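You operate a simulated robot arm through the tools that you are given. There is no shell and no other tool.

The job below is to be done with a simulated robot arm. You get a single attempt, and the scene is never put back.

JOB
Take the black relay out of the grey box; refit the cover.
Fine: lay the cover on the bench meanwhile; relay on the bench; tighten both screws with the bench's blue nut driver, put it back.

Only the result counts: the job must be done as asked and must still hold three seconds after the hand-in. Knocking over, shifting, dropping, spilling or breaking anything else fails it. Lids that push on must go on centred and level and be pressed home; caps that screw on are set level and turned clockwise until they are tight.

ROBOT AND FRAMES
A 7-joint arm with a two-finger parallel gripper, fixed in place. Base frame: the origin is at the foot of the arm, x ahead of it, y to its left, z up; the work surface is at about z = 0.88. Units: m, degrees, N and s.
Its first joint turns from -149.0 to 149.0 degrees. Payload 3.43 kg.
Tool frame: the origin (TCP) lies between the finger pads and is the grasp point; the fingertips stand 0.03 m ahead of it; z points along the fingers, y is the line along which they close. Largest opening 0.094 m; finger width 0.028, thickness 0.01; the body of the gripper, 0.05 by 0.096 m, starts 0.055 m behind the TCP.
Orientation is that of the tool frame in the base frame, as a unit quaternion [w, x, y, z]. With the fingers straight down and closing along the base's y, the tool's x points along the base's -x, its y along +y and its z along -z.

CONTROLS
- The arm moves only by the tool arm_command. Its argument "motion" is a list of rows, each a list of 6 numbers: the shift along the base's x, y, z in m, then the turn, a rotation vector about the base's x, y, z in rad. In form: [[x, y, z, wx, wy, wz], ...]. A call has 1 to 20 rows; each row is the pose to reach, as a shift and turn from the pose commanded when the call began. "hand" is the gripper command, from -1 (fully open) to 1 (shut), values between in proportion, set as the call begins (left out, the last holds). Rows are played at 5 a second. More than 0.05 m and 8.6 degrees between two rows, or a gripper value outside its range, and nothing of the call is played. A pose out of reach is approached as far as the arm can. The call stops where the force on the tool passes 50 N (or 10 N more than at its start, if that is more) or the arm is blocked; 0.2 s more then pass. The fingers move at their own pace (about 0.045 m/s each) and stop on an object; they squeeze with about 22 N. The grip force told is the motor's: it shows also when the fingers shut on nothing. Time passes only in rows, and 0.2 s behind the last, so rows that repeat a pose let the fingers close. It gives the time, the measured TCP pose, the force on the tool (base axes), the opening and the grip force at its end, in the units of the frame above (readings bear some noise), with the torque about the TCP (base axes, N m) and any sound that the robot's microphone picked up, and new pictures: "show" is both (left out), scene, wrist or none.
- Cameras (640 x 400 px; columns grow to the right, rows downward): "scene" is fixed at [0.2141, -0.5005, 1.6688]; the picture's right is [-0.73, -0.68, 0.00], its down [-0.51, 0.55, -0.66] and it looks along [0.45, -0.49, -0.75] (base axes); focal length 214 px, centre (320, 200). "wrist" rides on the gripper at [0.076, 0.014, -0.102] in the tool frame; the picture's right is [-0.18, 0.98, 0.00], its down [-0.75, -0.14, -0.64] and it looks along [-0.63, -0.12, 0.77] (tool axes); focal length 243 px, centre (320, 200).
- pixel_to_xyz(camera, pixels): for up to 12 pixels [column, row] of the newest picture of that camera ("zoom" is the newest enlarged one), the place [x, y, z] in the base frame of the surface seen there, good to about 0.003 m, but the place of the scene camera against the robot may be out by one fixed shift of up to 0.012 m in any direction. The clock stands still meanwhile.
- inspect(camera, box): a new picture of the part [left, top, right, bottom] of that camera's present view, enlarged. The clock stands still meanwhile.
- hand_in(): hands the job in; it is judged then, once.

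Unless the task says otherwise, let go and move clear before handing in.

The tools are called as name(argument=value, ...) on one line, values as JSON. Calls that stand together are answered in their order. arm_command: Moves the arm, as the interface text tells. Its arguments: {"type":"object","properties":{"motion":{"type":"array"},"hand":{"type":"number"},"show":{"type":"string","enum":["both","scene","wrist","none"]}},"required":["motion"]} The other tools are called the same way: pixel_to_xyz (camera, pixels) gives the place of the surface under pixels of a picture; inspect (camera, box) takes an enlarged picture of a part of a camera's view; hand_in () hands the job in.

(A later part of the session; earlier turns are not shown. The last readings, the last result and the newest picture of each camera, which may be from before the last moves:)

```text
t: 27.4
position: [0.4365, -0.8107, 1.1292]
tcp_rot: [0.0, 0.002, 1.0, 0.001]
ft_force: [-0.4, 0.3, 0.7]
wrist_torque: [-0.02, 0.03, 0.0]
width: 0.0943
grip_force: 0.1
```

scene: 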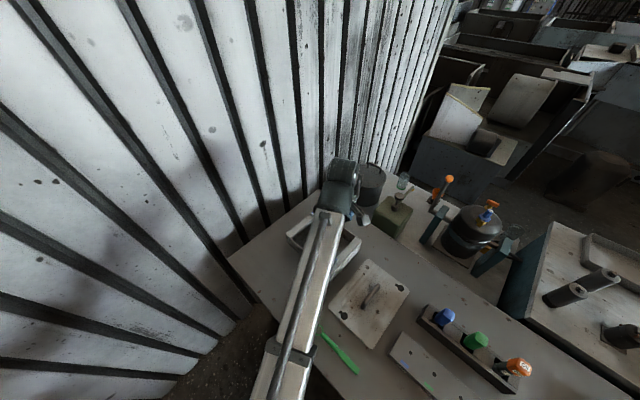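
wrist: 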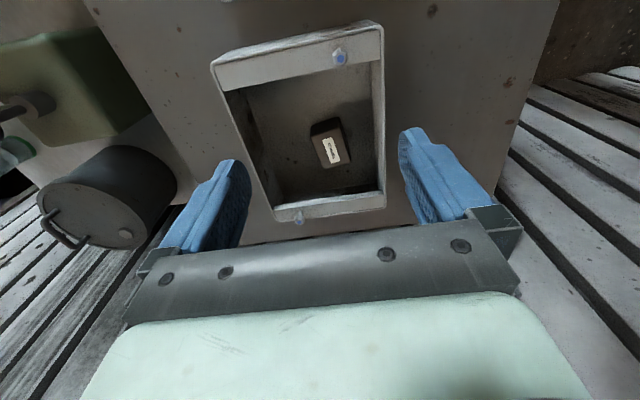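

The relay is visible at (329,145) inside the box. I'll zoom in and measure its corners and the box interior.

inspect(camera="wrist", box=[270, 90, 390, 200])

pixel_to_xyz(camera="wrist", pixels=[[331, 150], [314, 140], [345, 135], [322, 164], [350, 160], [312, 128], [338, 120], [335, 185], [340, 56], [299, 216], [290, 120], [365, 130]])

```text
3.64 times, centred on (330, 145) of wrist
```

zoom: 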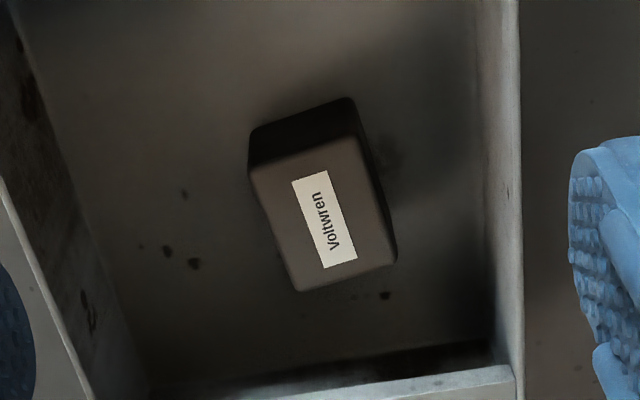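

```text
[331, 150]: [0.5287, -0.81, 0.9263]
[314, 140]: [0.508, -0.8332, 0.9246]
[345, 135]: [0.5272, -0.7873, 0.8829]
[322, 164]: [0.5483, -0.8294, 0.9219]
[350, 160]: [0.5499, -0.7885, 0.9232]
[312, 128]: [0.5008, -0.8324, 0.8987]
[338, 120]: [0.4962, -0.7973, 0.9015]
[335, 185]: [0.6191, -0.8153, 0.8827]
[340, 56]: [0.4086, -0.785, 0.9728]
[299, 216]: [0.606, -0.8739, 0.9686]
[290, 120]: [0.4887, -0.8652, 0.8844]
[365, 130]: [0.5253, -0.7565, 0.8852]
```

The relay's top is at z≈0.925. I'll measure its four top corners to get centre and yaw.

pixel_to_xyz(camera="zoom", pixels=[[262, 175], [355, 150], [386, 252], [305, 280], [324, 218], [275, 220], [372, 205], [345, 270], [310, 160], [520, 200], [505, 300], [30, 250]])

```text
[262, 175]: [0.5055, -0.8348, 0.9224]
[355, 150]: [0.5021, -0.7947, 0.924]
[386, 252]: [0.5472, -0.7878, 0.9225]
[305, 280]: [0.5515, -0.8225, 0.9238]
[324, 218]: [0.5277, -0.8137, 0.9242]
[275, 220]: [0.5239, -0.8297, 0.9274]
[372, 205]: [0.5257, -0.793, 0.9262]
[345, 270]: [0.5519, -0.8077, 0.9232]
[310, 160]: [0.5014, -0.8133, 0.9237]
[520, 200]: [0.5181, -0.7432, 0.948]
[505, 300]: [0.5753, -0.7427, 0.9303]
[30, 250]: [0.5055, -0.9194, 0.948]
```

The relay is centred at about (0.527,−0.8105), turned about +8.5°, short side ~0.042 across y. I'll narrow the fingers to 0.07, align, and descend halfway to check.

arm_command(motion=[[0.03, 0, 0, 0, 0, 0.05], [0.06, 0, 0, 0, 0, 0.1], [0.09, 0, 0, 0, 0, 0.15], [0.0905, 0, -0.04, 0, 0, 0.15], [0.0905, 0, -0.08, 0, 0, 0.15], [0.0905, 0, -0.12, 0, 0, 0.15], [0.0905, 0, -0.12, 0, 0, 0.15]], hand=-0.5)

```text
t: 29.0
position: [0.5251, -0.8097, 1.0094]
tcp_rot: [0.0, -0.074, 0.997, 0.0]
ft_force: [-0.9, -0.2, 0.2]
wrist_torque: [0.0, 0.02, 0.02]
width: 0.0706
grip_force: 0.0
```

scene: 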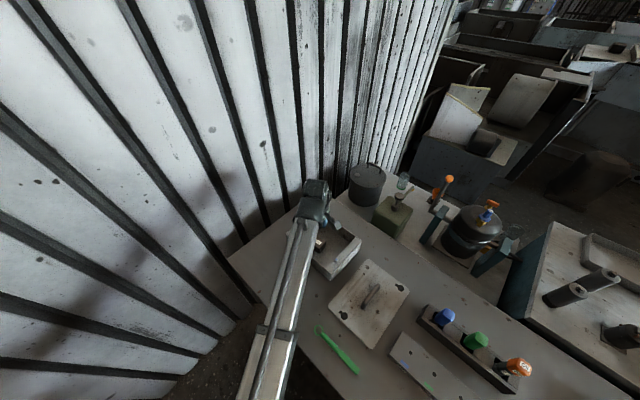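
wrist: 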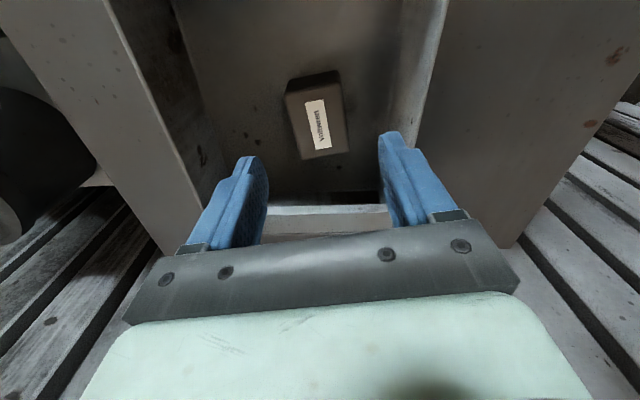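

The relay sits at (320,120) between the fingers. I'll re-measure it from this closer view.

inspect(camera="wrist", box=[260, 50, 390, 180])

pixel_to_xyz(camera="wrist", pixels=[[290, 98], [338, 88], [345, 148], [305, 155], [318, 124], [295, 125], [342, 120], [325, 152], [314, 94]])

```text
3.08 times, centred on (325, 115) of wrist
```

zoom: 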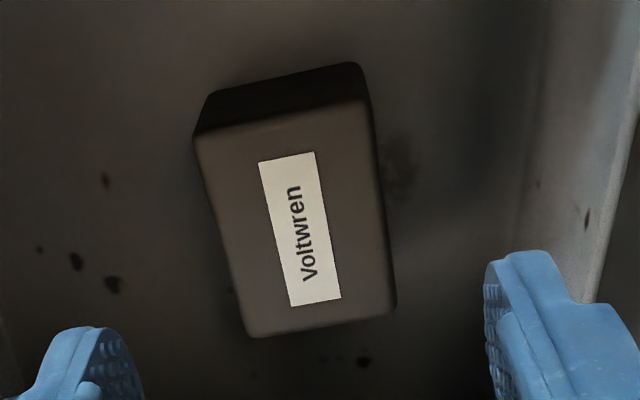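

```text
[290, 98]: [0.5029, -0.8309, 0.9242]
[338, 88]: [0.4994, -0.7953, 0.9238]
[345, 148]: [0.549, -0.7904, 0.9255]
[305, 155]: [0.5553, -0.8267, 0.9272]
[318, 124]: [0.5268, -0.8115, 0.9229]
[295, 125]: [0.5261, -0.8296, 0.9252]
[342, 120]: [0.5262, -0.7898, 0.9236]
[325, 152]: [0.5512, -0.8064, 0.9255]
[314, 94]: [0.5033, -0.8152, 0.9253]
```

Relay centre is (0.527,−0.811), yaw about 6.5°, matching the hand well. I'll trim the yaw and descend to z≈0.92, then close.

arm_command(motion=[[0.0005, 0, -0.03, 0, 0, -0.025], [0.0005, 0, -0.06, 0, 0, -0.025], [0.0005, 0, -0.08, 0, 0, -0.025], [0.0005, 0, -0.088, 0, 0, -0.025], [0.0005, 0, -0.088, 0, 0, -0.025]])

```text
t: 30.2
position: [0.5266, -0.8112, 0.9226]
tcp_rot: [-0.001, -0.062, 0.998, 0.0]
ft_force: [-0.1, 0.1, 0.3]
wrist_torque: [0.01, -0.03, 0.0]
width: 0.0701
grip_force: 0.0
```

scene: 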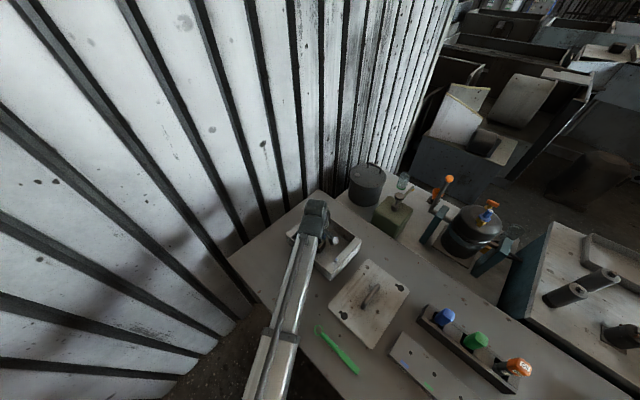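
wrist: 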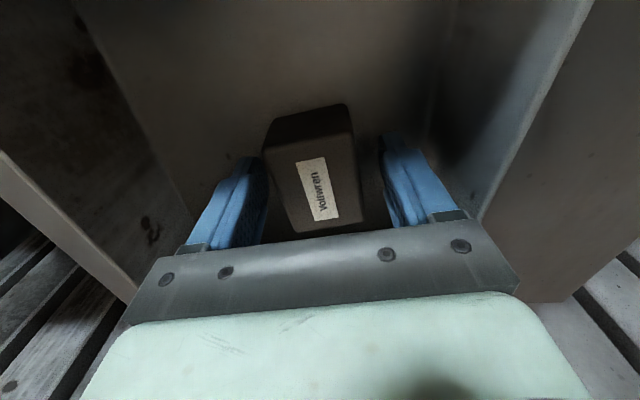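

The fingers straddle the relay cleanly at (315,175), with clearance both sides. I'll close on it.

arm_command(motion=[[0, 0, 0, 0, 0, 0], [0, 0, 0, 0, 0, 0], [0, 0, 0, 0, 0, 0], [0, 0, 0, 0, 0, 0]], hand=1, show="none")

arm_command(motion=[[0, 0, 0.005, 0, 0, 0], [0, 0, 0.015, 0, 0, 0], [0, 0, 0.03, 0, 0, 0], [0, 0, 0.03, 0, 0, 0]])

```text
t: 31.2
position: [0.5267, -0.8108, 0.9211]
tcp_rot: [0.001, -0.061, 0.998, 0.0]
ft_force: [-0.4, -0.1, 0.0]
wrist_torque: [0.0, 0.0, 0.03]
width: 0.0493
grip_force: 21.7
```

```text
t: 32.2
position: [0.5264, -0.8099, 0.9518]
tcp_rot: [0.0, -0.062, 0.998, 0.0]
ft_force: [0.9, -0.2, -0.7]
wrist_torque: [0.02, -0.02, -0.03]
width: 0.0491
grip_force: 22.1
```

scene: 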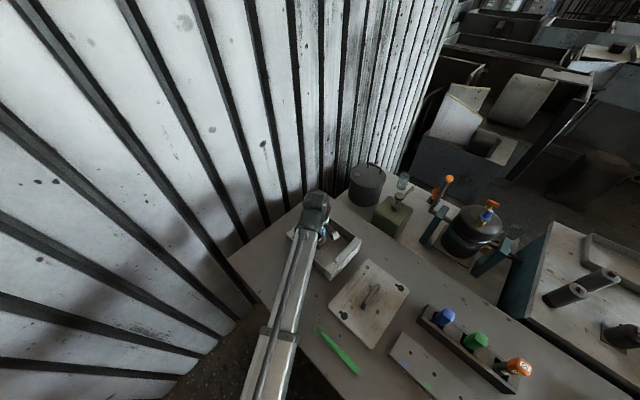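
wrist: 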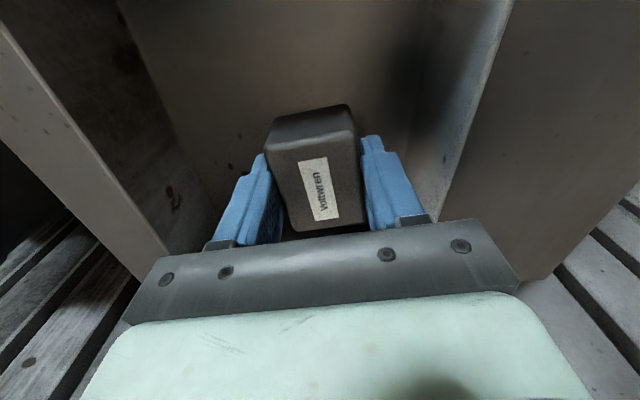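

The relay came up freely. I'll raise it over the rim and carry it to the clear bench spot at about (0.48,−0.635).

arm_command(motion=[[0, 0, 0.04, 0, 0, 0], [0, 0, 0.08, 0, 0, 0], [0, 0, 0.11, 0, 0, 0], [-0.012, 0.045, 0.11, 0, 0, 0], [-0.024, 0.09, 0.11, 0, 0, 0], [-0.036, 0.135, 0.11, 0, 0, 0], [-0.046, 0.176, 0.11, 0, 0, 0], [-0.046, 0.176, 0.11, 0, 0, 0]])

```text
t: 34.0
position: [0.4813, -0.6337, 1.0635]
tcp_rot: [-0.001, -0.062, 0.998, 0.0]
ft_force: [-0.6, 0.1, -0.5]
wrist_torque: [-0.02, 0.02, 0.0]
width: 0.049
grip_force: 22.0
```

scene: 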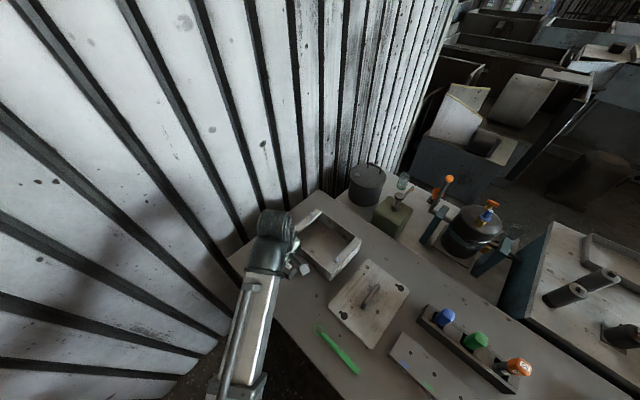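
wrist: 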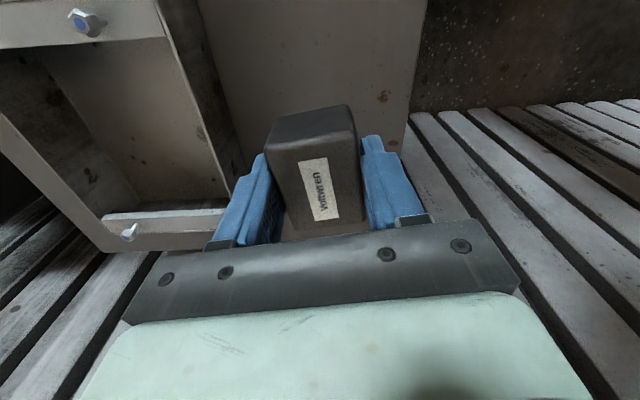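

The relay hangs over clear bench between the box and the front edge. I'll lower it, slowing near contact.

arm_command(motion=[[0, 0, -0.04, 0, 0, 0], [0, 0, -0.08, 0, 0, 0], [0, 0, -0.12, 0, 0, 0], [0, 0, -0.136, 0, 0, 0], [0, 0, -0.136, 0, 0, 0]])

arm_command(motion=[[0, 0, -0.002, 0, 0, 0], [0, 0, -0.004, 0, 0, 0], [0, 0, -0.006, 0, 0, 0], [0, 0, -0.006, 0, 0, 0]], show="none")

```text
t: 35.2
position: [0.4802, -0.6359, 0.9253]
tcp_rot: [0.0, -0.062, 0.998, 0.001]
ft_force: [-0.1, 0.3, -0.1]
wrist_torque: [-0.01, 0.0, 0.0]
width: 0.0488
grip_force: 22.1
```

scene: 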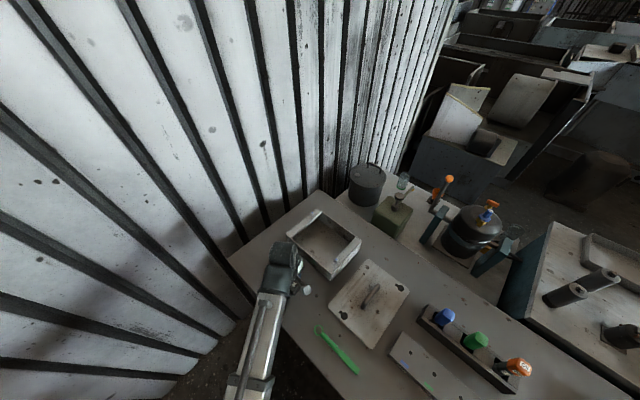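
wrist: 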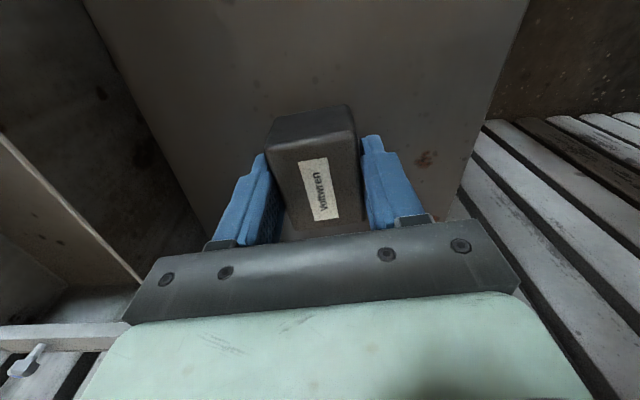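

```text
t: 36.2
position: [0.4821, -0.6331, 0.9188]
tcp_rot: [0.0, -0.061, 0.998, 0.001]
ft_force: [-0.8, 0.3, -1.1]
wrist_torque: [-0.04, -0.04, -0.02]
width: 0.049
grip_force: 22.1
```

No contact yet at z=0.919. I'll continue in 1 mm steps.

arm_command(motion=[[0, 0, -0.001, 0, 0, 0], [0, 0, -0.002, 0, 0, 0], [0, 0, -0.002, 0, 0, 0]], show="none")

arm_command(motion=[[0, 0, -0.001, 0, 0, 0], [0, 0, -0.001, 0, 0, 0]], show="none")

```text
t: 37.0
position: [0.4807, -0.6338, 0.9179]
tcp_rot: [0.0, -0.061, 0.998, 0.001]
ft_force: [0.5, 0.0, 6.7]
wrist_torque: [0.05, 0.06, 0.05]
width: 0.0489
grip_force: 21.5
```

```text
t: 37.6
position: [0.4798, -0.6348, 0.9167]
tcp_rot: [0.0, -0.062, 0.998, -0.001]
ft_force: [0.0, -1.7, 22.6]
wrist_torque: [0.0, 0.07, 0.07]
width: 0.049
grip_force: 22.7
```

The relay touches the bench (22 N). I'll ease off and release it, opening partway.

arm_command(motion=[[0, 0, 0.0012, 0, 0, 0], [0, 0, 0.0012, 0, 0, 0]], show="none")

arm_command(motion=[[0, 0, 0, 0, 0, 0], [0, 0, 0, 0, 0, 0], [0, 0, 0, 0, 0, 0], [0, 0, 0.03, 0, 0, 0], [0, 0, 0.07, 0, 0, 0], [0, 0, 0.11, 0, 0, 0], [0, 0, 0.15, 0, 0, 0], [0, 0, 0.15, 0, 0, 0]], hand=-0.8)

```text
t: 38.2
position: [0.4815, -0.6343, 0.9166]
tcp_rot: [0.0, -0.062, 0.998, 0.0]
ft_force: [2.3, -2.1, 7.9]
wrist_torque: [-0.12, -0.09, 0.03]
width: 0.0491
grip_force: 22.3
```

```text
t: 40.0
position: [0.4804, -0.6357, 1.0687]
tcp_rot: [0.001, -0.062, 0.998, 0.0]
ft_force: [0.1, 0.5, 0.4]
wrist_torque: [0.0, -0.02, -0.01]
width: 0.0848
grip_force: 0.0
```

scene: 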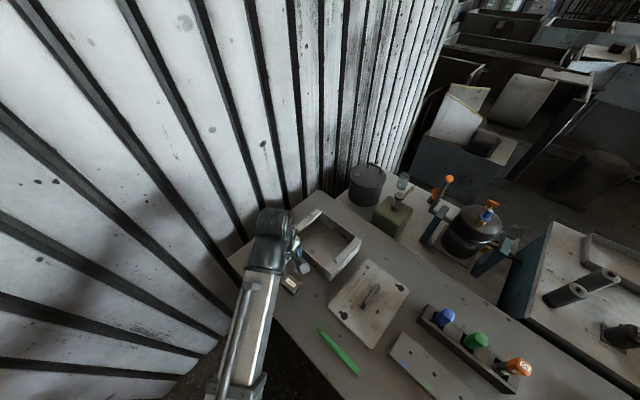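
wrist: 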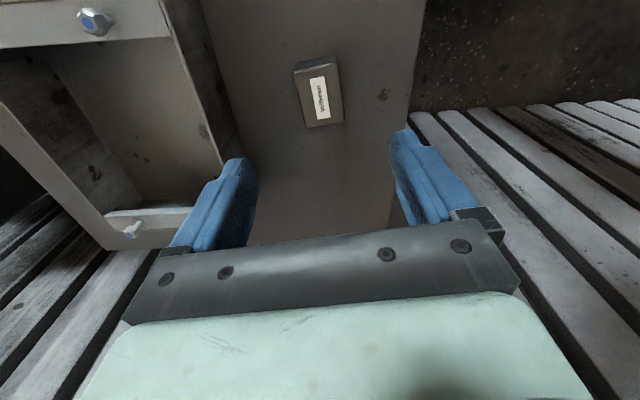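

The relay sits on the bench at (320,95). Now I'll go back above the cover, turning the hand to match its handle.

arm_command(motion=[[-0.0205, -0.0142, 0.003, 0, 0, 0.1314], [-0.041, -0.0284, 0.006, 0, 0, 0.2629], [-0.0614, -0.0425, 0.009, 0, 0, 0.3943], [-0.0818, -0.0567, 0.012, 0, 0, 0.5257], [-0.1023, -0.0709, 0.015, 0, 0, 0.6572], [-0.1227, -0.0851, 0.018, 0, 0, 0.7886], [-0.1432, -0.0993, 0.021, 0, 0, 0.92], [-0.1636, -0.1135, 0.024, 0, 0, 1.0515], [-0.1841, -0.1276, 0.027, 0, 0, 1.1829], [-0.2045, -0.1418, 0.03, 0, 0, 1.3144], [-0.225, -0.1557, 0.03, 0, 0, 1.4458], [-0.225, -0.1557, 0.03, 0, 0, 1.4458]], hand=-1)

```text
t: 42.6
position: [0.2558, -0.7914, 1.0975]
tcp_rot: [-0.001, 0.707, -0.707, 0.0]
ft_force: [0.3, 0.8, 0.5]
wrist_torque: [0.0, -0.02, -0.04]
width: 0.0939
grip_force: 0.0
```

scene: 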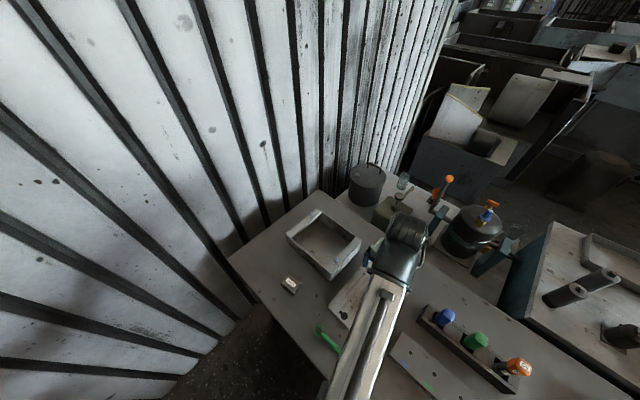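
wrist: 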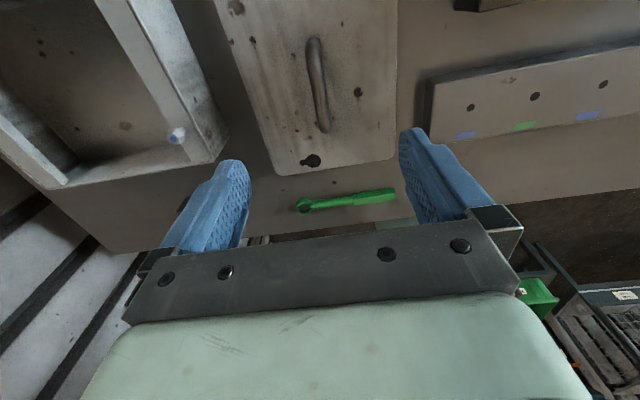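

The handle is visible from (313,45) to (324,128), lined up with the hand. I'll check its position and direction before descending.

pixel_to_xyz(camera="wrist", pixels=[[314, 50], [317, 75], [320, 100], [323, 122], [232, 30], [275, 165], [394, 155], [396, 20], [312, 160], [305, 202], [175, 135]])

inspect(camera="wrist", box=[210, 0, 410, 180])

```text
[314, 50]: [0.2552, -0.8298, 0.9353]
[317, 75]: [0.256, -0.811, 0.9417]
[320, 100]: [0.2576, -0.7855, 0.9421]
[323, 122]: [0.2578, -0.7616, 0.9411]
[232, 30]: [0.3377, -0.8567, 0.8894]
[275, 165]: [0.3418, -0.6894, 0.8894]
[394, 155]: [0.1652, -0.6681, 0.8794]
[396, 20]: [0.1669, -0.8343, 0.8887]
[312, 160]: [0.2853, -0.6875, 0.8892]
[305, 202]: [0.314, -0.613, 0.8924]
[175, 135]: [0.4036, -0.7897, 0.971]
```

```text
2.22 times, centred on (310, 90) of wrist
```

zoom: 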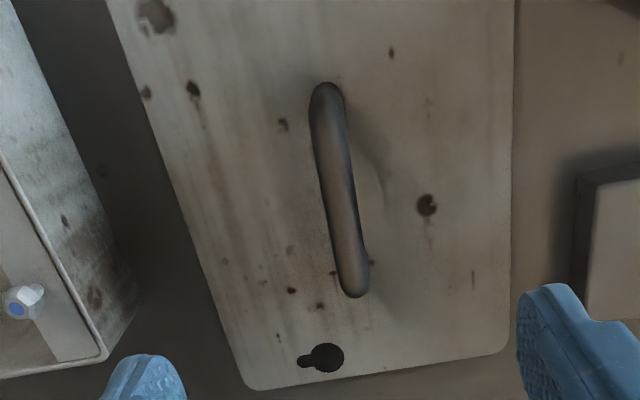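

The handle matches the grasp pose at (0.2565,−0.79). I'll descend to z≈0.935 and grip.

arm_command(motion=[[0, 0, -0.04, 0, 0, 0], [0, 0, -0.08, 0, 0, 0], [0, 0, -0.12, 0, 0, 0], [0, 0, -0.15, 0, 0, 0], [0, 0, -0.1625, 0, 0, 0], [0, 0, -0.1625, 0, 0, 0]], show="wrist")

arm_command(motion=[[0, 0, 0, 0, 0, 0], [0, 0, 0, 0, 0, 0], [0, 0, 0, 0, 0, 0], [0, 0, 0, 0, 0, 0], [0, 0, 0, 0, 0, 0], [0, 0, 0, 0, 0, 0]], hand=1, show="wrist")

```text
t: 44.0
position: [0.2564, -0.7899, 0.935]
tcp_rot: [0.0, -0.707, 0.708, 0.0]
ft_force: [0.3, 0.3, -0.1]
wrist_torque: [0.0, -0.03, 0.03]
width: 0.0939
grip_force: 0.1
```

wrist: 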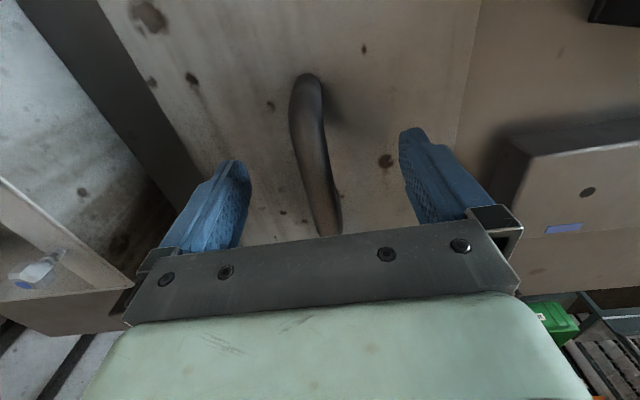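

```text
t: 45.4
position: [0.2558, -0.7905, 0.9355]
tcp_rot: [0.0, 0.708, -0.707, 0.001]
ft_force: [-0.5, 0.4, 0.1]
wrist_torque: [-0.02, 0.01, 0.02]
width: 0.0197
grip_force: 22.2
```

wrist: 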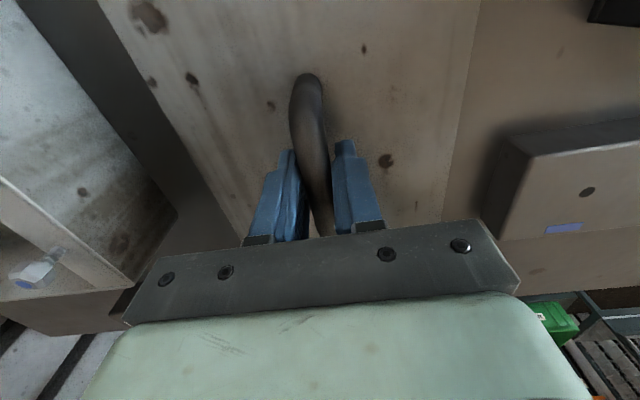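

The grip view matches the original grasp (spots at (147,15) and (386,160) in the same place). I'll lift and turn back.

arm_command(motion=[[0, 0, 0.02, 0, 0, 0], [0, 0, 0.06, 0, 0, 0], [0, 0, 0.1, 0, 0, 0], [0, 0, 0.14, 0, 0, 0], [0, 0, 0.165, 0, 0, 0], [0, 0, 0.165, 0, 0, -0.131], [0, 0, 0.165, 0, 0, -0.262], [0, 0, 0.165, 0, 0, -0.393], [0, 0, 0.165, 0, 0, -0.524], [0, 0, 0.165, 0, 0, -0.654], [0, 0, 0.165, 0, 0, -0.785], [0, 0, 0.165, 0, 0, -0.916], [0, 0, 0.165, 0, 0, -1.047], [0, 0, 0.165, 0, 0, -1.178], [0, 0, 0.165, 0, 0, -1.309], [0, 0, 0.165, 0, 0, -1.44], [0, 0, 0.165, 0, 0, -1.5708], [0, 0, 0.165, 0, 0, -1.5708]])

```text
t: 49.2
position: [0.2572, -0.7904, 1.0992]
tcp_rot: [0.001, 0.002, 1.0, -0.001]
ft_force: [-0.6, 0.1, -1.9]
wrist_torque: [-0.03, 0.02, -0.05]
width: 0.0199
grip_force: 21.3
```

scene: 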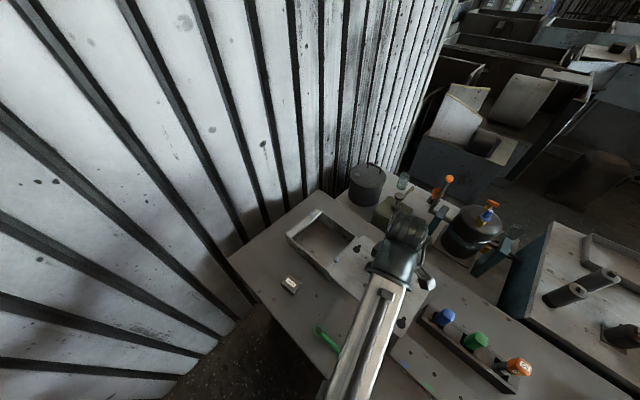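
wrist: 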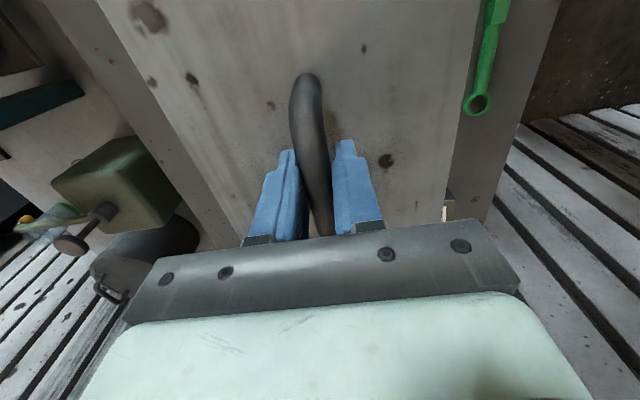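

The cover is oriented as before. By my command bookkeeping the hole-aligned spot is a shift of (+0.252,−0.0563); I'll carry it there at height.

arm_command(motion=[[0.04, -0.009, 0.005, 0, 0, 0], [0.08, -0.018, 0.01, 0, 0, 0], [0.12, -0.027, 0.015, 0, 0, 0], [0.16, -0.036, 0.015, 0, 0, 0], [0.2, -0.045, 0.015, 0, 0, 0], [0.24, -0.054, 0.015, 0, 0, 0], [0.252, -0.0563, 0.015, 0, 0, 0], [0.252, -0.0563, -0.02, 0, 0, 0], [0.252, -0.0563, -0.06, 0, 0, 0], [0.252, -0.0563, -0.06, 0, 0, 0]])

inspect(camera="scene", box=[290, 200, 370, 280])

inspect(camera="scene", box=[322, 245, 352, 270])

```text
t: 51.4
position: [0.508, -0.8471, 1.04]
tcp_rot: [0.0, 0.0, 1.0, -0.001]
ft_force: [0.4, -0.4, -2.0]
wrist_torque: [-0.01, -0.03, -0.01]
width: 0.0198
grip_force: 22.8
```

scene: 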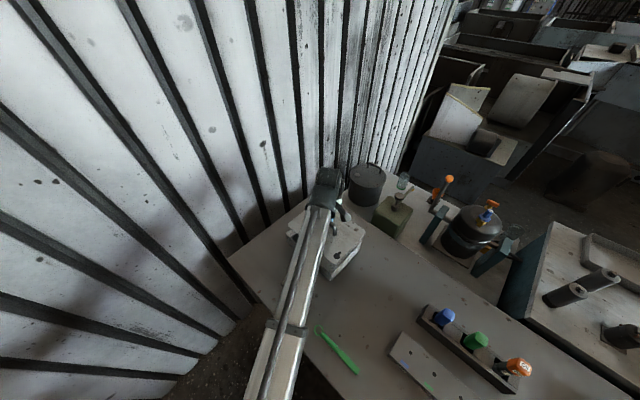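
wrist: 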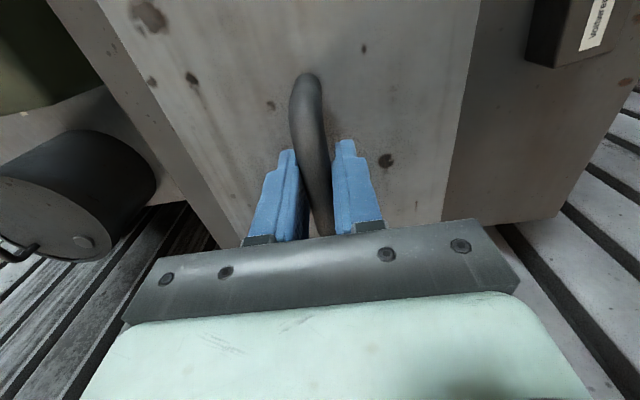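

```text
5.00 times, centred on (330, 240) of scene
```

zoom: 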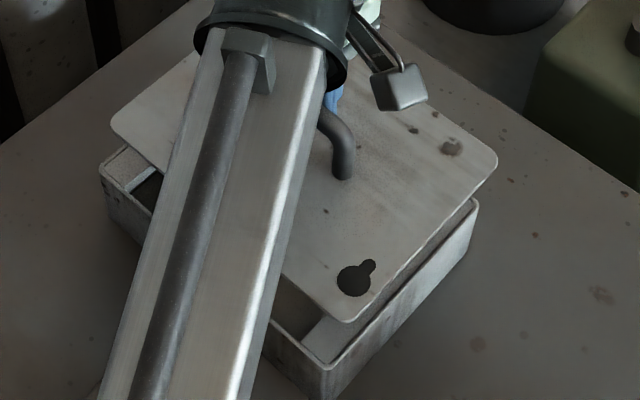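

```text
16.00 times, centred on (337, 258) of scene
```

zoom: 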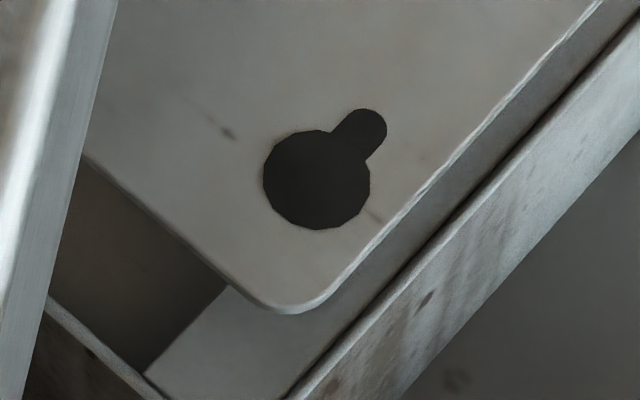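

The keyhole lines up over the near screw by command. I'll lower in small steps past the screw heads and check.

arm_command(motion=[[0, 0, -0.006, 0, 0, 0], [0, 0, -0.012, 0, 0, 0], [0, 0, -0.018, 0, 0, 0], [0, 0, -0.022, 0, 0, 0], [0, 0, -0.022, 0, 0, 0]], show="wrist")

inspect(camera="scene", box=[322, 245, 352, 270])

```text
t: 52.6
position: [0.5095, -0.8461, 1.0178]
tcp_rot: [0.0, 0.0, 1.0, 0.0]
ft_force: [0.7, 0.7, -2.5]
wrist_torque: [0.03, 0.01, -0.01]
width: 0.0198
grip_force: 22.2
```

wrist: 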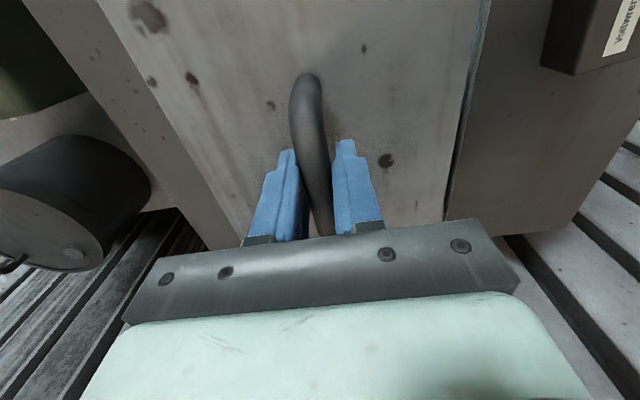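

```text
16.00 times, centred on (337, 258) of scene
```

zoom: 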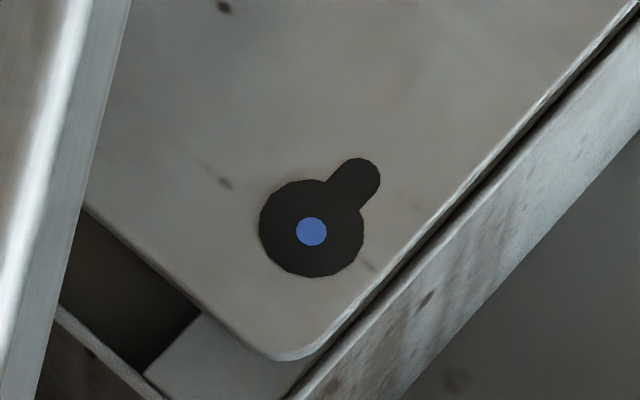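

The blue screw tip shows centred in the hole at (312,231). I'll continue down to the box rim.

arm_command(motion=[[0, 0, -0.004, 0, 0, 0], [0, 0, -0.008, 0, 0, 0], [0, 0, -0.012, 0, 0, 0], [0, 0, -0.015, 0, 0, 0], [0, 0, -0.015, 0, 0, 0]], show="wrist")

inspect(camera="scene", box=[322, 245, 352, 270])

```text
t: 53.8
position: [0.5077, -0.8477, 1.0012]
tcp_rot: [-0.001, 0.0, 1.0, 0.0]
ft_force: [0.1, 0.6, -2.1]
wrist_torque: [-0.01, 0.03, 0.01]
width: 0.0203
grip_force: 21.6
```

wrist: 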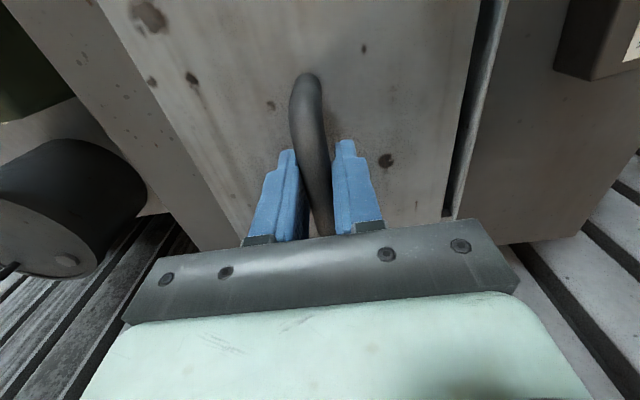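

```text
16.00 times, centred on (337, 258) of scene
```

zoom: 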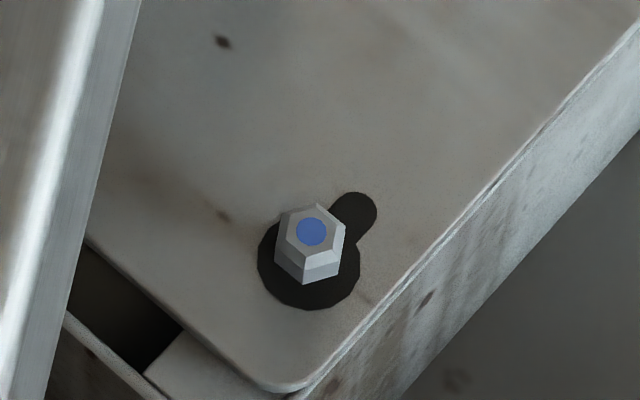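

The head is centred in the hole, and the cover isn't quite resting yet. I'll lower millimetre by millimetre to contact.

arm_command(motion=[[0, 0, -0.001, 0, 0, 0], [0, 0, -0.002, 0, 0, 0], [0, 0, -0.002, 0, 0, 0]], show="none")

```text
t: 54.6
position: [0.5089, -0.8465, 1.0017]
tcp_rot: [0.0, 0.0, 1.0, 0.0]
ft_force: [-0.9, 0.3, -2.1]
wrist_torque: [0.03, -0.01, 0.0]
width: 0.0197
grip_force: 22.1
```

arm_command(motion=[[0, 0, -0.001, 0, 0, 0], [0, 0, -0.001, 0, 0, 0]], show="none")

arm_command(motion=[[0, 0, -0.001, 0, 0, 0], [0, 0, -0.001, 0, 0, 0]], show="none")

```text
t: 55.2
position: [0.5079, -0.8476, 1.001]
tcp_rot: [0.0, 0.001, 1.0, 0.0]
ft_force: [0.1, -1.5, 4.5]
wrist_torque: [0.01, 0.12, -0.04]
width: 0.0203
grip_force: 22.2
```

```text
t: 55.8
position: [0.5077, -0.8472, 1.0]
tcp_rot: [0.0, 0.001, 1.0, -0.001]
ft_force: [1.2, -5.4, 17.1]
wrist_torque: [-0.02, 0.21, -0.01]
width: 0.0199
grip_force: 21.9
```

Contact confirmed at 17 N. I'll ease 1 mm and slide the cover +y 0.016 back to its original, flush position.

arm_command(motion=[[0, 0, 0.0012, 0, 0, 0], [0, 0.004, 0.0012, 0, 0, 0], [0, 0.008, 0.0012, 0, 0, 0], [0, 0.012, 0.0012, 0, 0, 0], [0, 0.016, 0.0012, 0, 0, 0], [0, 0.016, 0.0012, 0, 0, 0]])

inspect(camera="scene", box=[285, 200, 365, 280])

inspect(camera="scene", box=[322, 245, 352, 270])

```text
t: 57.2
position: [0.5082, -0.8303, 1.0008]
tcp_rot: [-0.001, 0.001, 1.0, 0.0]
ft_force: [-2.1, -1.3, 4.3]
wrist_torque: [0.02, 0.11, 0.0]
width: 0.02
grip_force: 22.0
```

scene: 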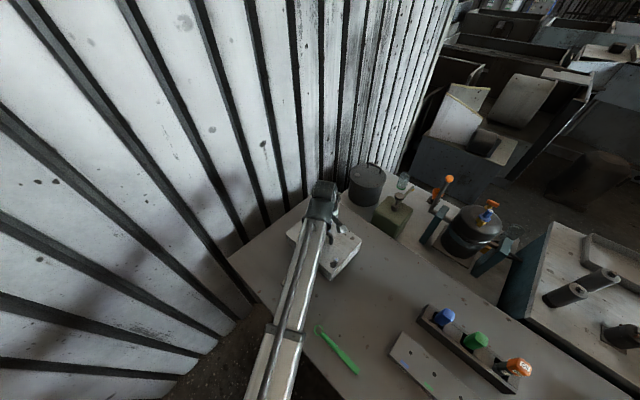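
wrist: 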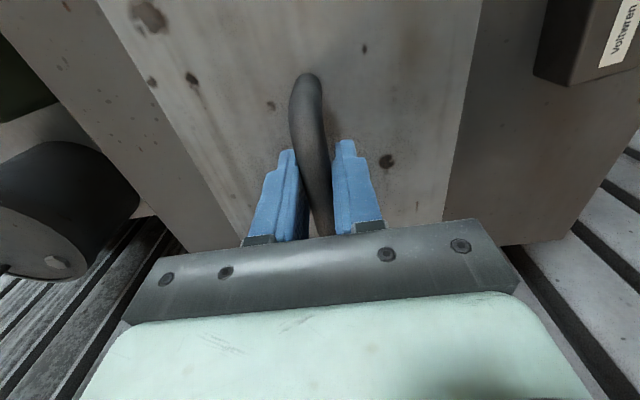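

```text
5.00 times, centred on (325, 240) of scene
```

zoom: 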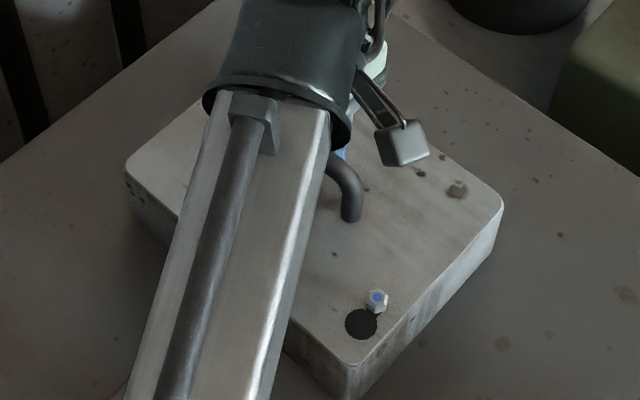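

```text
16.00 times, centred on (337, 258) of scene
```

zoom: 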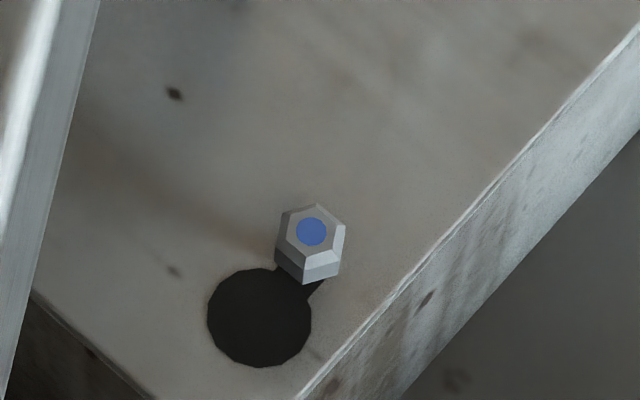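

The cover is back flush with the box edges and the screw sits in the narrow slot, as at the start. I'll release the handle and rise.

arm_command(motion=[[0, 0, 0, 0, 0, 0], [0, 0, 0, 0, 0, 0], [0, 0, 0, 0, 0, 0], [0, 0, 0, 0, 0, 0], [0, 0, 0.04, 0, 0, 0], [0, 0, 0.08, 0, 0, 0], [0, 0, 0.12, 0, 0, 0], [0, 0, 0.12, 0, 0, 0]], hand=-1)

pixel_to_xyz(camera="wrist", pixels=[[320, 90], [330, 189]])

inspect(camera="wrist", box=[200, 0, 480, 230])

```text
t: 59.0
position: [0.5084, -0.8303, 1.1204]
tcp_rot: [-0.001, 0.001, 1.0, 0.0]
ft_force: [0.7, -0.3, -0.3]
wrist_torque: [0.02, -0.02, 0.0]
width: 0.094
grip_force: 0.0
```

scene: 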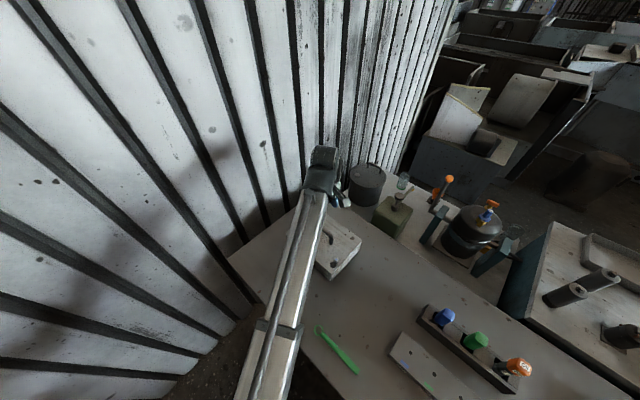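
wrist: 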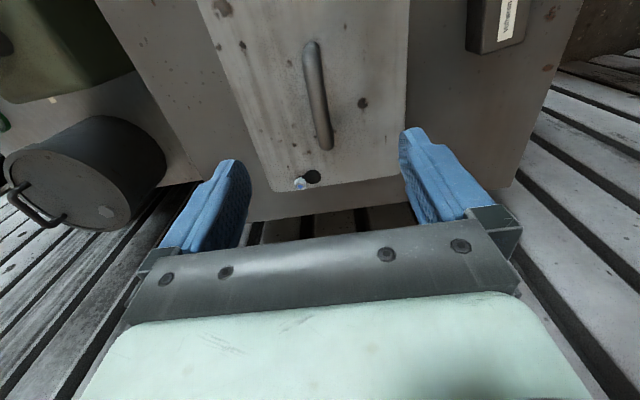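

```text
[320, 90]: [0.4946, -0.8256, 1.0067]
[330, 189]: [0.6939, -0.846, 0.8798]
```

```text
1.74 times, centred on (340, 115) of wrist
```

zoom: 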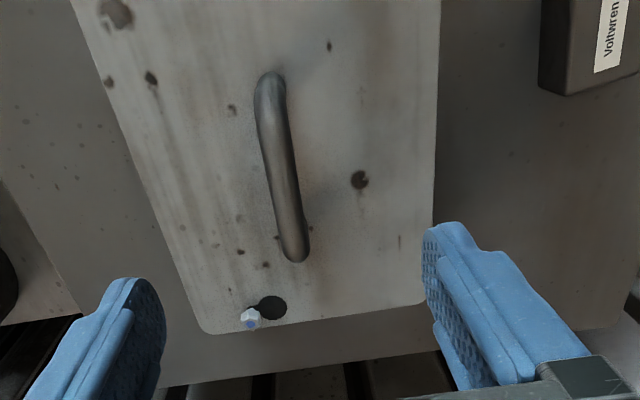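

The cover is refitted with handle free. Next I'll fetch the blue nut driver: move the camera to view the rack.

arm_command(motion=[[-0.042, 0, 0, 0, 0, 0], [-0.084, 0, 0, 0, 0, 0], [-0.126, 0, 0, 0, 0, 0], [-0.168, 0, 0, 0, 0, 0], [-0.21, 0, 0, 0, 0, 0], [-0.252, 0, 0, 0, 0, 0], [-0.294, 0, 0, 0, 0, 0], [-0.336, 0, 0, 0, 0, 0], [-0.378, 0, 0, 0, 0, 0], [-0.42, 0, 0, 0, 0, 0], [-0.462, 0, 0, 0, 0, 0], [-0.5, 0, 0, 0, 0, 0], [-0.54, 0, 0, 0, 0, 0], [-0.54, 0, 0, 0, 0, 0]])

```text
t: 62.0
position: [-0.0318, -0.8303, 1.1195]
tcp_rot: [0.0, 0.0, 1.0, 0.0]
ft_force: [0.4, 0.1, -0.1]
wrist_torque: [0.02, 0.02, 0.04]
width: 0.0937
grip_force: 0.1
```

scene: 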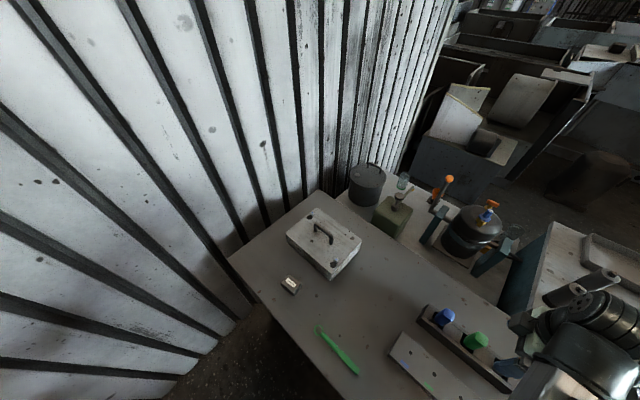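
wrist: 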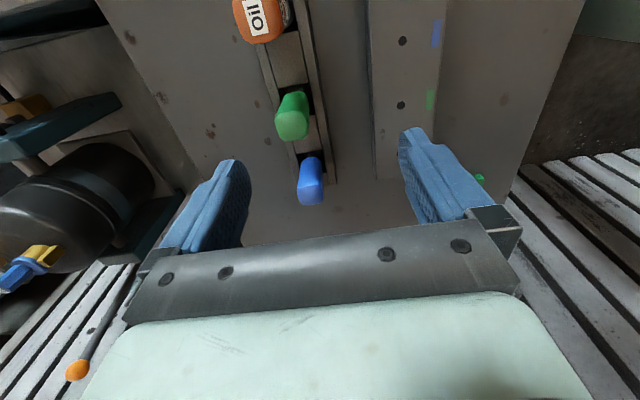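

The blue driver is at (311,180), green at (293,115). I'll zoom in and measure, and check the refitted cover in the scene view.

inspect(camera="wrist", box=[250, 80, 390, 220])

pixel_to_xyz(camera="wrist", pixels=[[312, 192], [310, 180], [309, 165], [299, 180], [322, 178], [293, 125], [311, 203], [305, 190], [318, 190], [300, 155], [333, 180], [295, 160]])

inspect(camera="scene", box=[280, 200, 370, 280])

inspect(camera="scene", box=[400, 295, 520, 385])

```text
2.86 times, centred on (320, 150) of wrist
```

zoom: 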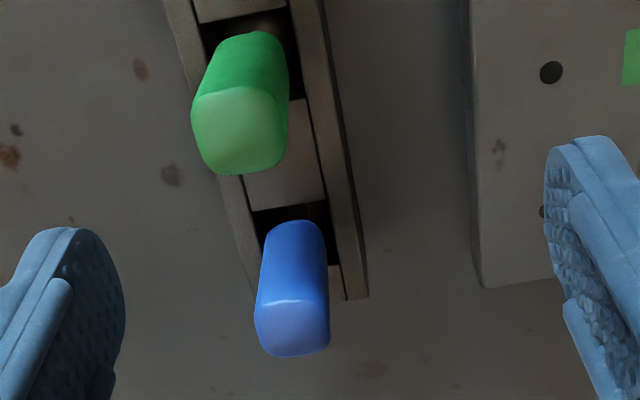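

```text
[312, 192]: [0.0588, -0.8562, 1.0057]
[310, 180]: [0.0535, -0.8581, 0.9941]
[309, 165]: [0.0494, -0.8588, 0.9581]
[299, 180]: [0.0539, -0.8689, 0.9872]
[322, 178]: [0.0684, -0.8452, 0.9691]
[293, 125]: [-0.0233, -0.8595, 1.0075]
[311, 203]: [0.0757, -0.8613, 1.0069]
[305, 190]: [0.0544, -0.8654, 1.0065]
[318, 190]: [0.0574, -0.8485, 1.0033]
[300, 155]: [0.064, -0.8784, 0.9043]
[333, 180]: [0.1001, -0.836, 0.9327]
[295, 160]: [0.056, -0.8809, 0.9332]
```

```text
5.00 times, centred on (325, 240) of scene
```

zoom: 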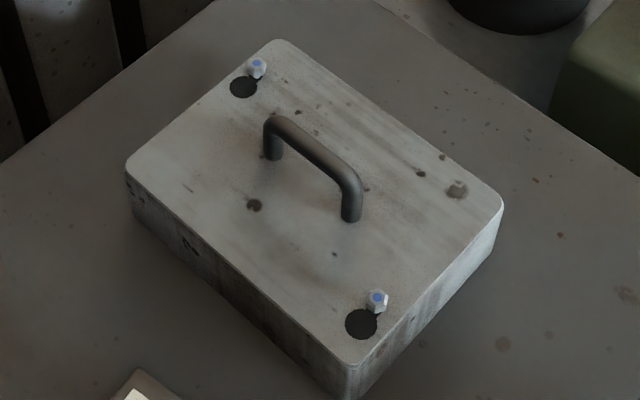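

```text
4.44 times, centred on (460, 340) of scene
```

zoom: 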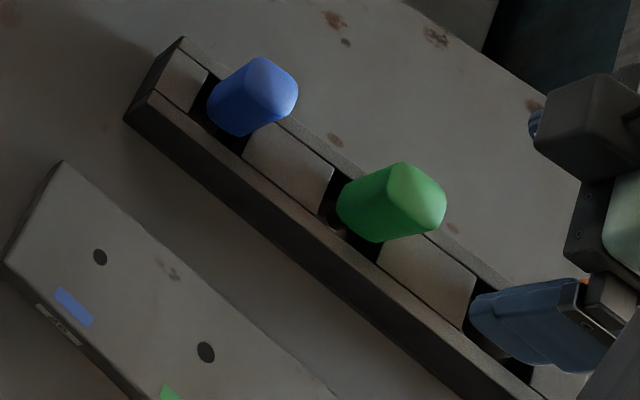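

The refitted cover looks right. Now I'll pin down the blue handle's top face and its sides precisely.

pixel_to_xyz(camera="wrist", pixels=[[300, 188], [321, 187], [321, 200], [301, 200], [310.6, 194.8], [310.6, 188], [310.6, 202], [299.5, 195], [322, 195], [308, 170], [302, 172], [318, 170]])

inspect(camera="wrist", box=[285, 145, 345, 210])

```text
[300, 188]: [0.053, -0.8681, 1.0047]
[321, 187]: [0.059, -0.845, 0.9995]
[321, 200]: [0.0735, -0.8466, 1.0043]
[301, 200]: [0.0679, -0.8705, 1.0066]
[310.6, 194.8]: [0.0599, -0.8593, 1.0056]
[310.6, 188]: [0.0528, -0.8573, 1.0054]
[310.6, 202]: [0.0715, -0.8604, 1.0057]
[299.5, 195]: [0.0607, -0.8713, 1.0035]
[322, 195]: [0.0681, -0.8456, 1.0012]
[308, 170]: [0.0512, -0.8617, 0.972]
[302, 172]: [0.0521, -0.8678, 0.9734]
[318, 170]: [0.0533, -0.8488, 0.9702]
```

```text
6.15 times, centred on (315, 178) of wrist
```

zoom: 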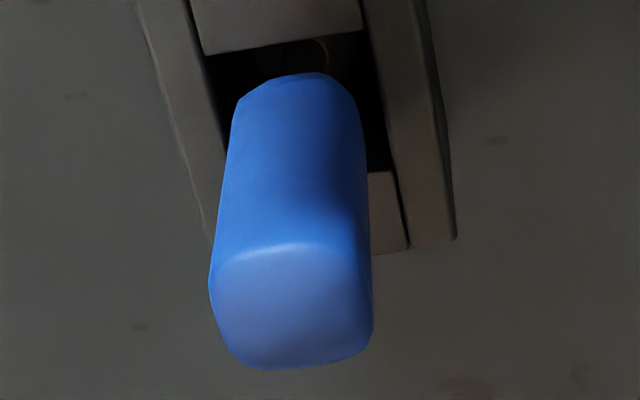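

The blue handle is a rounded square ~0.025 wide centred near (0.0645,−0.8585), top at 1.006, turned about −9°. Before gripping, I'll test how low the hand can reach over the far screw, to choose the grip height.

arm_command(motion=[[0.042, -0.003, 0.01, 0, 0, 0], [0.084, -0.006, 0.01, 0, 0, 0], [0.126, -0.009, 0.01, 0, 0, 0], [0.168, -0.012, 0.01, 0, 0, 0], [0.21, -0.015, 0.01, 0, 0, 0], [0.252, -0.018, 0.01, 0, 0, 0], [0.294, -0.021, 0.01, 0, 0, 0], [0.336, -0.024, 0.01, 0, 0, 0], [0.378, -0.027, 0.01, 0, 0, 0], [0.42, -0.03, 0.01, 0, 0, 0], [0.462, -0.033, 0.01, 0, 0, 0], [0.504, -0.036, 0.01, 0, 0, 0], [0.546, -0.039, 0.01, 0, 0, 0], [0.588, -0.042, 0.01, 0, 0, 0], [0.62, -0.044, 0.01, 0, 0, 0], [0.64, -0.045, 0, 0, 0, 0], [0.64, -0.045, -0.02, 0, 0, 0], [0.64, -0.045, -0.04, 0, 0, 0], [0.64, -0.045, -0.06, 0, 0, 0], [0.64, -0.045, -0.06, 0, 0, 0]])

```text
t: 66.2
position: [0.6083, -0.8754, 1.0604]
tcp_rot: [0.0, 0.0, 1.0, 0.0]
ft_force: [-0.1, 0.6, -0.3]
wrist_torque: [-0.03, -0.01, 0.0]
width: 0.0941
grip_force: 0.1
```

scene: 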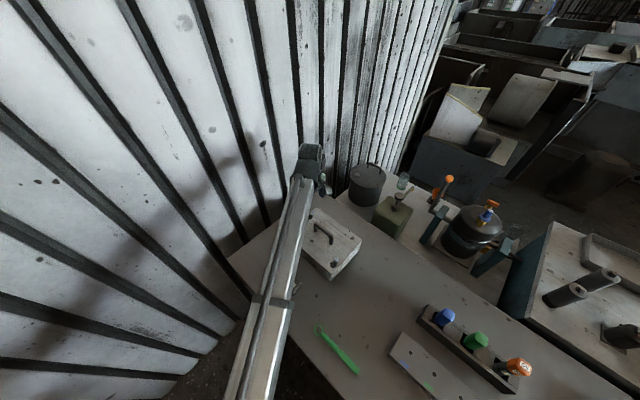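
wrist: 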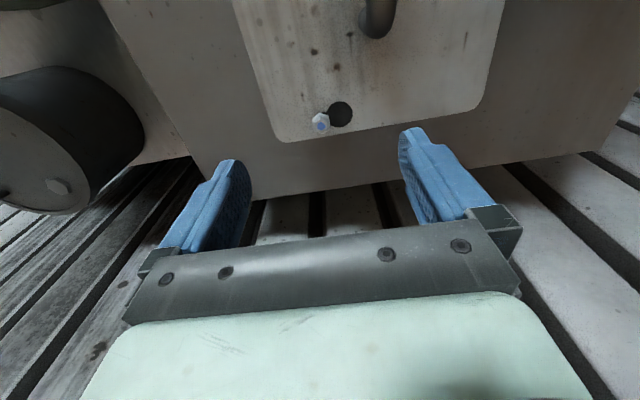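

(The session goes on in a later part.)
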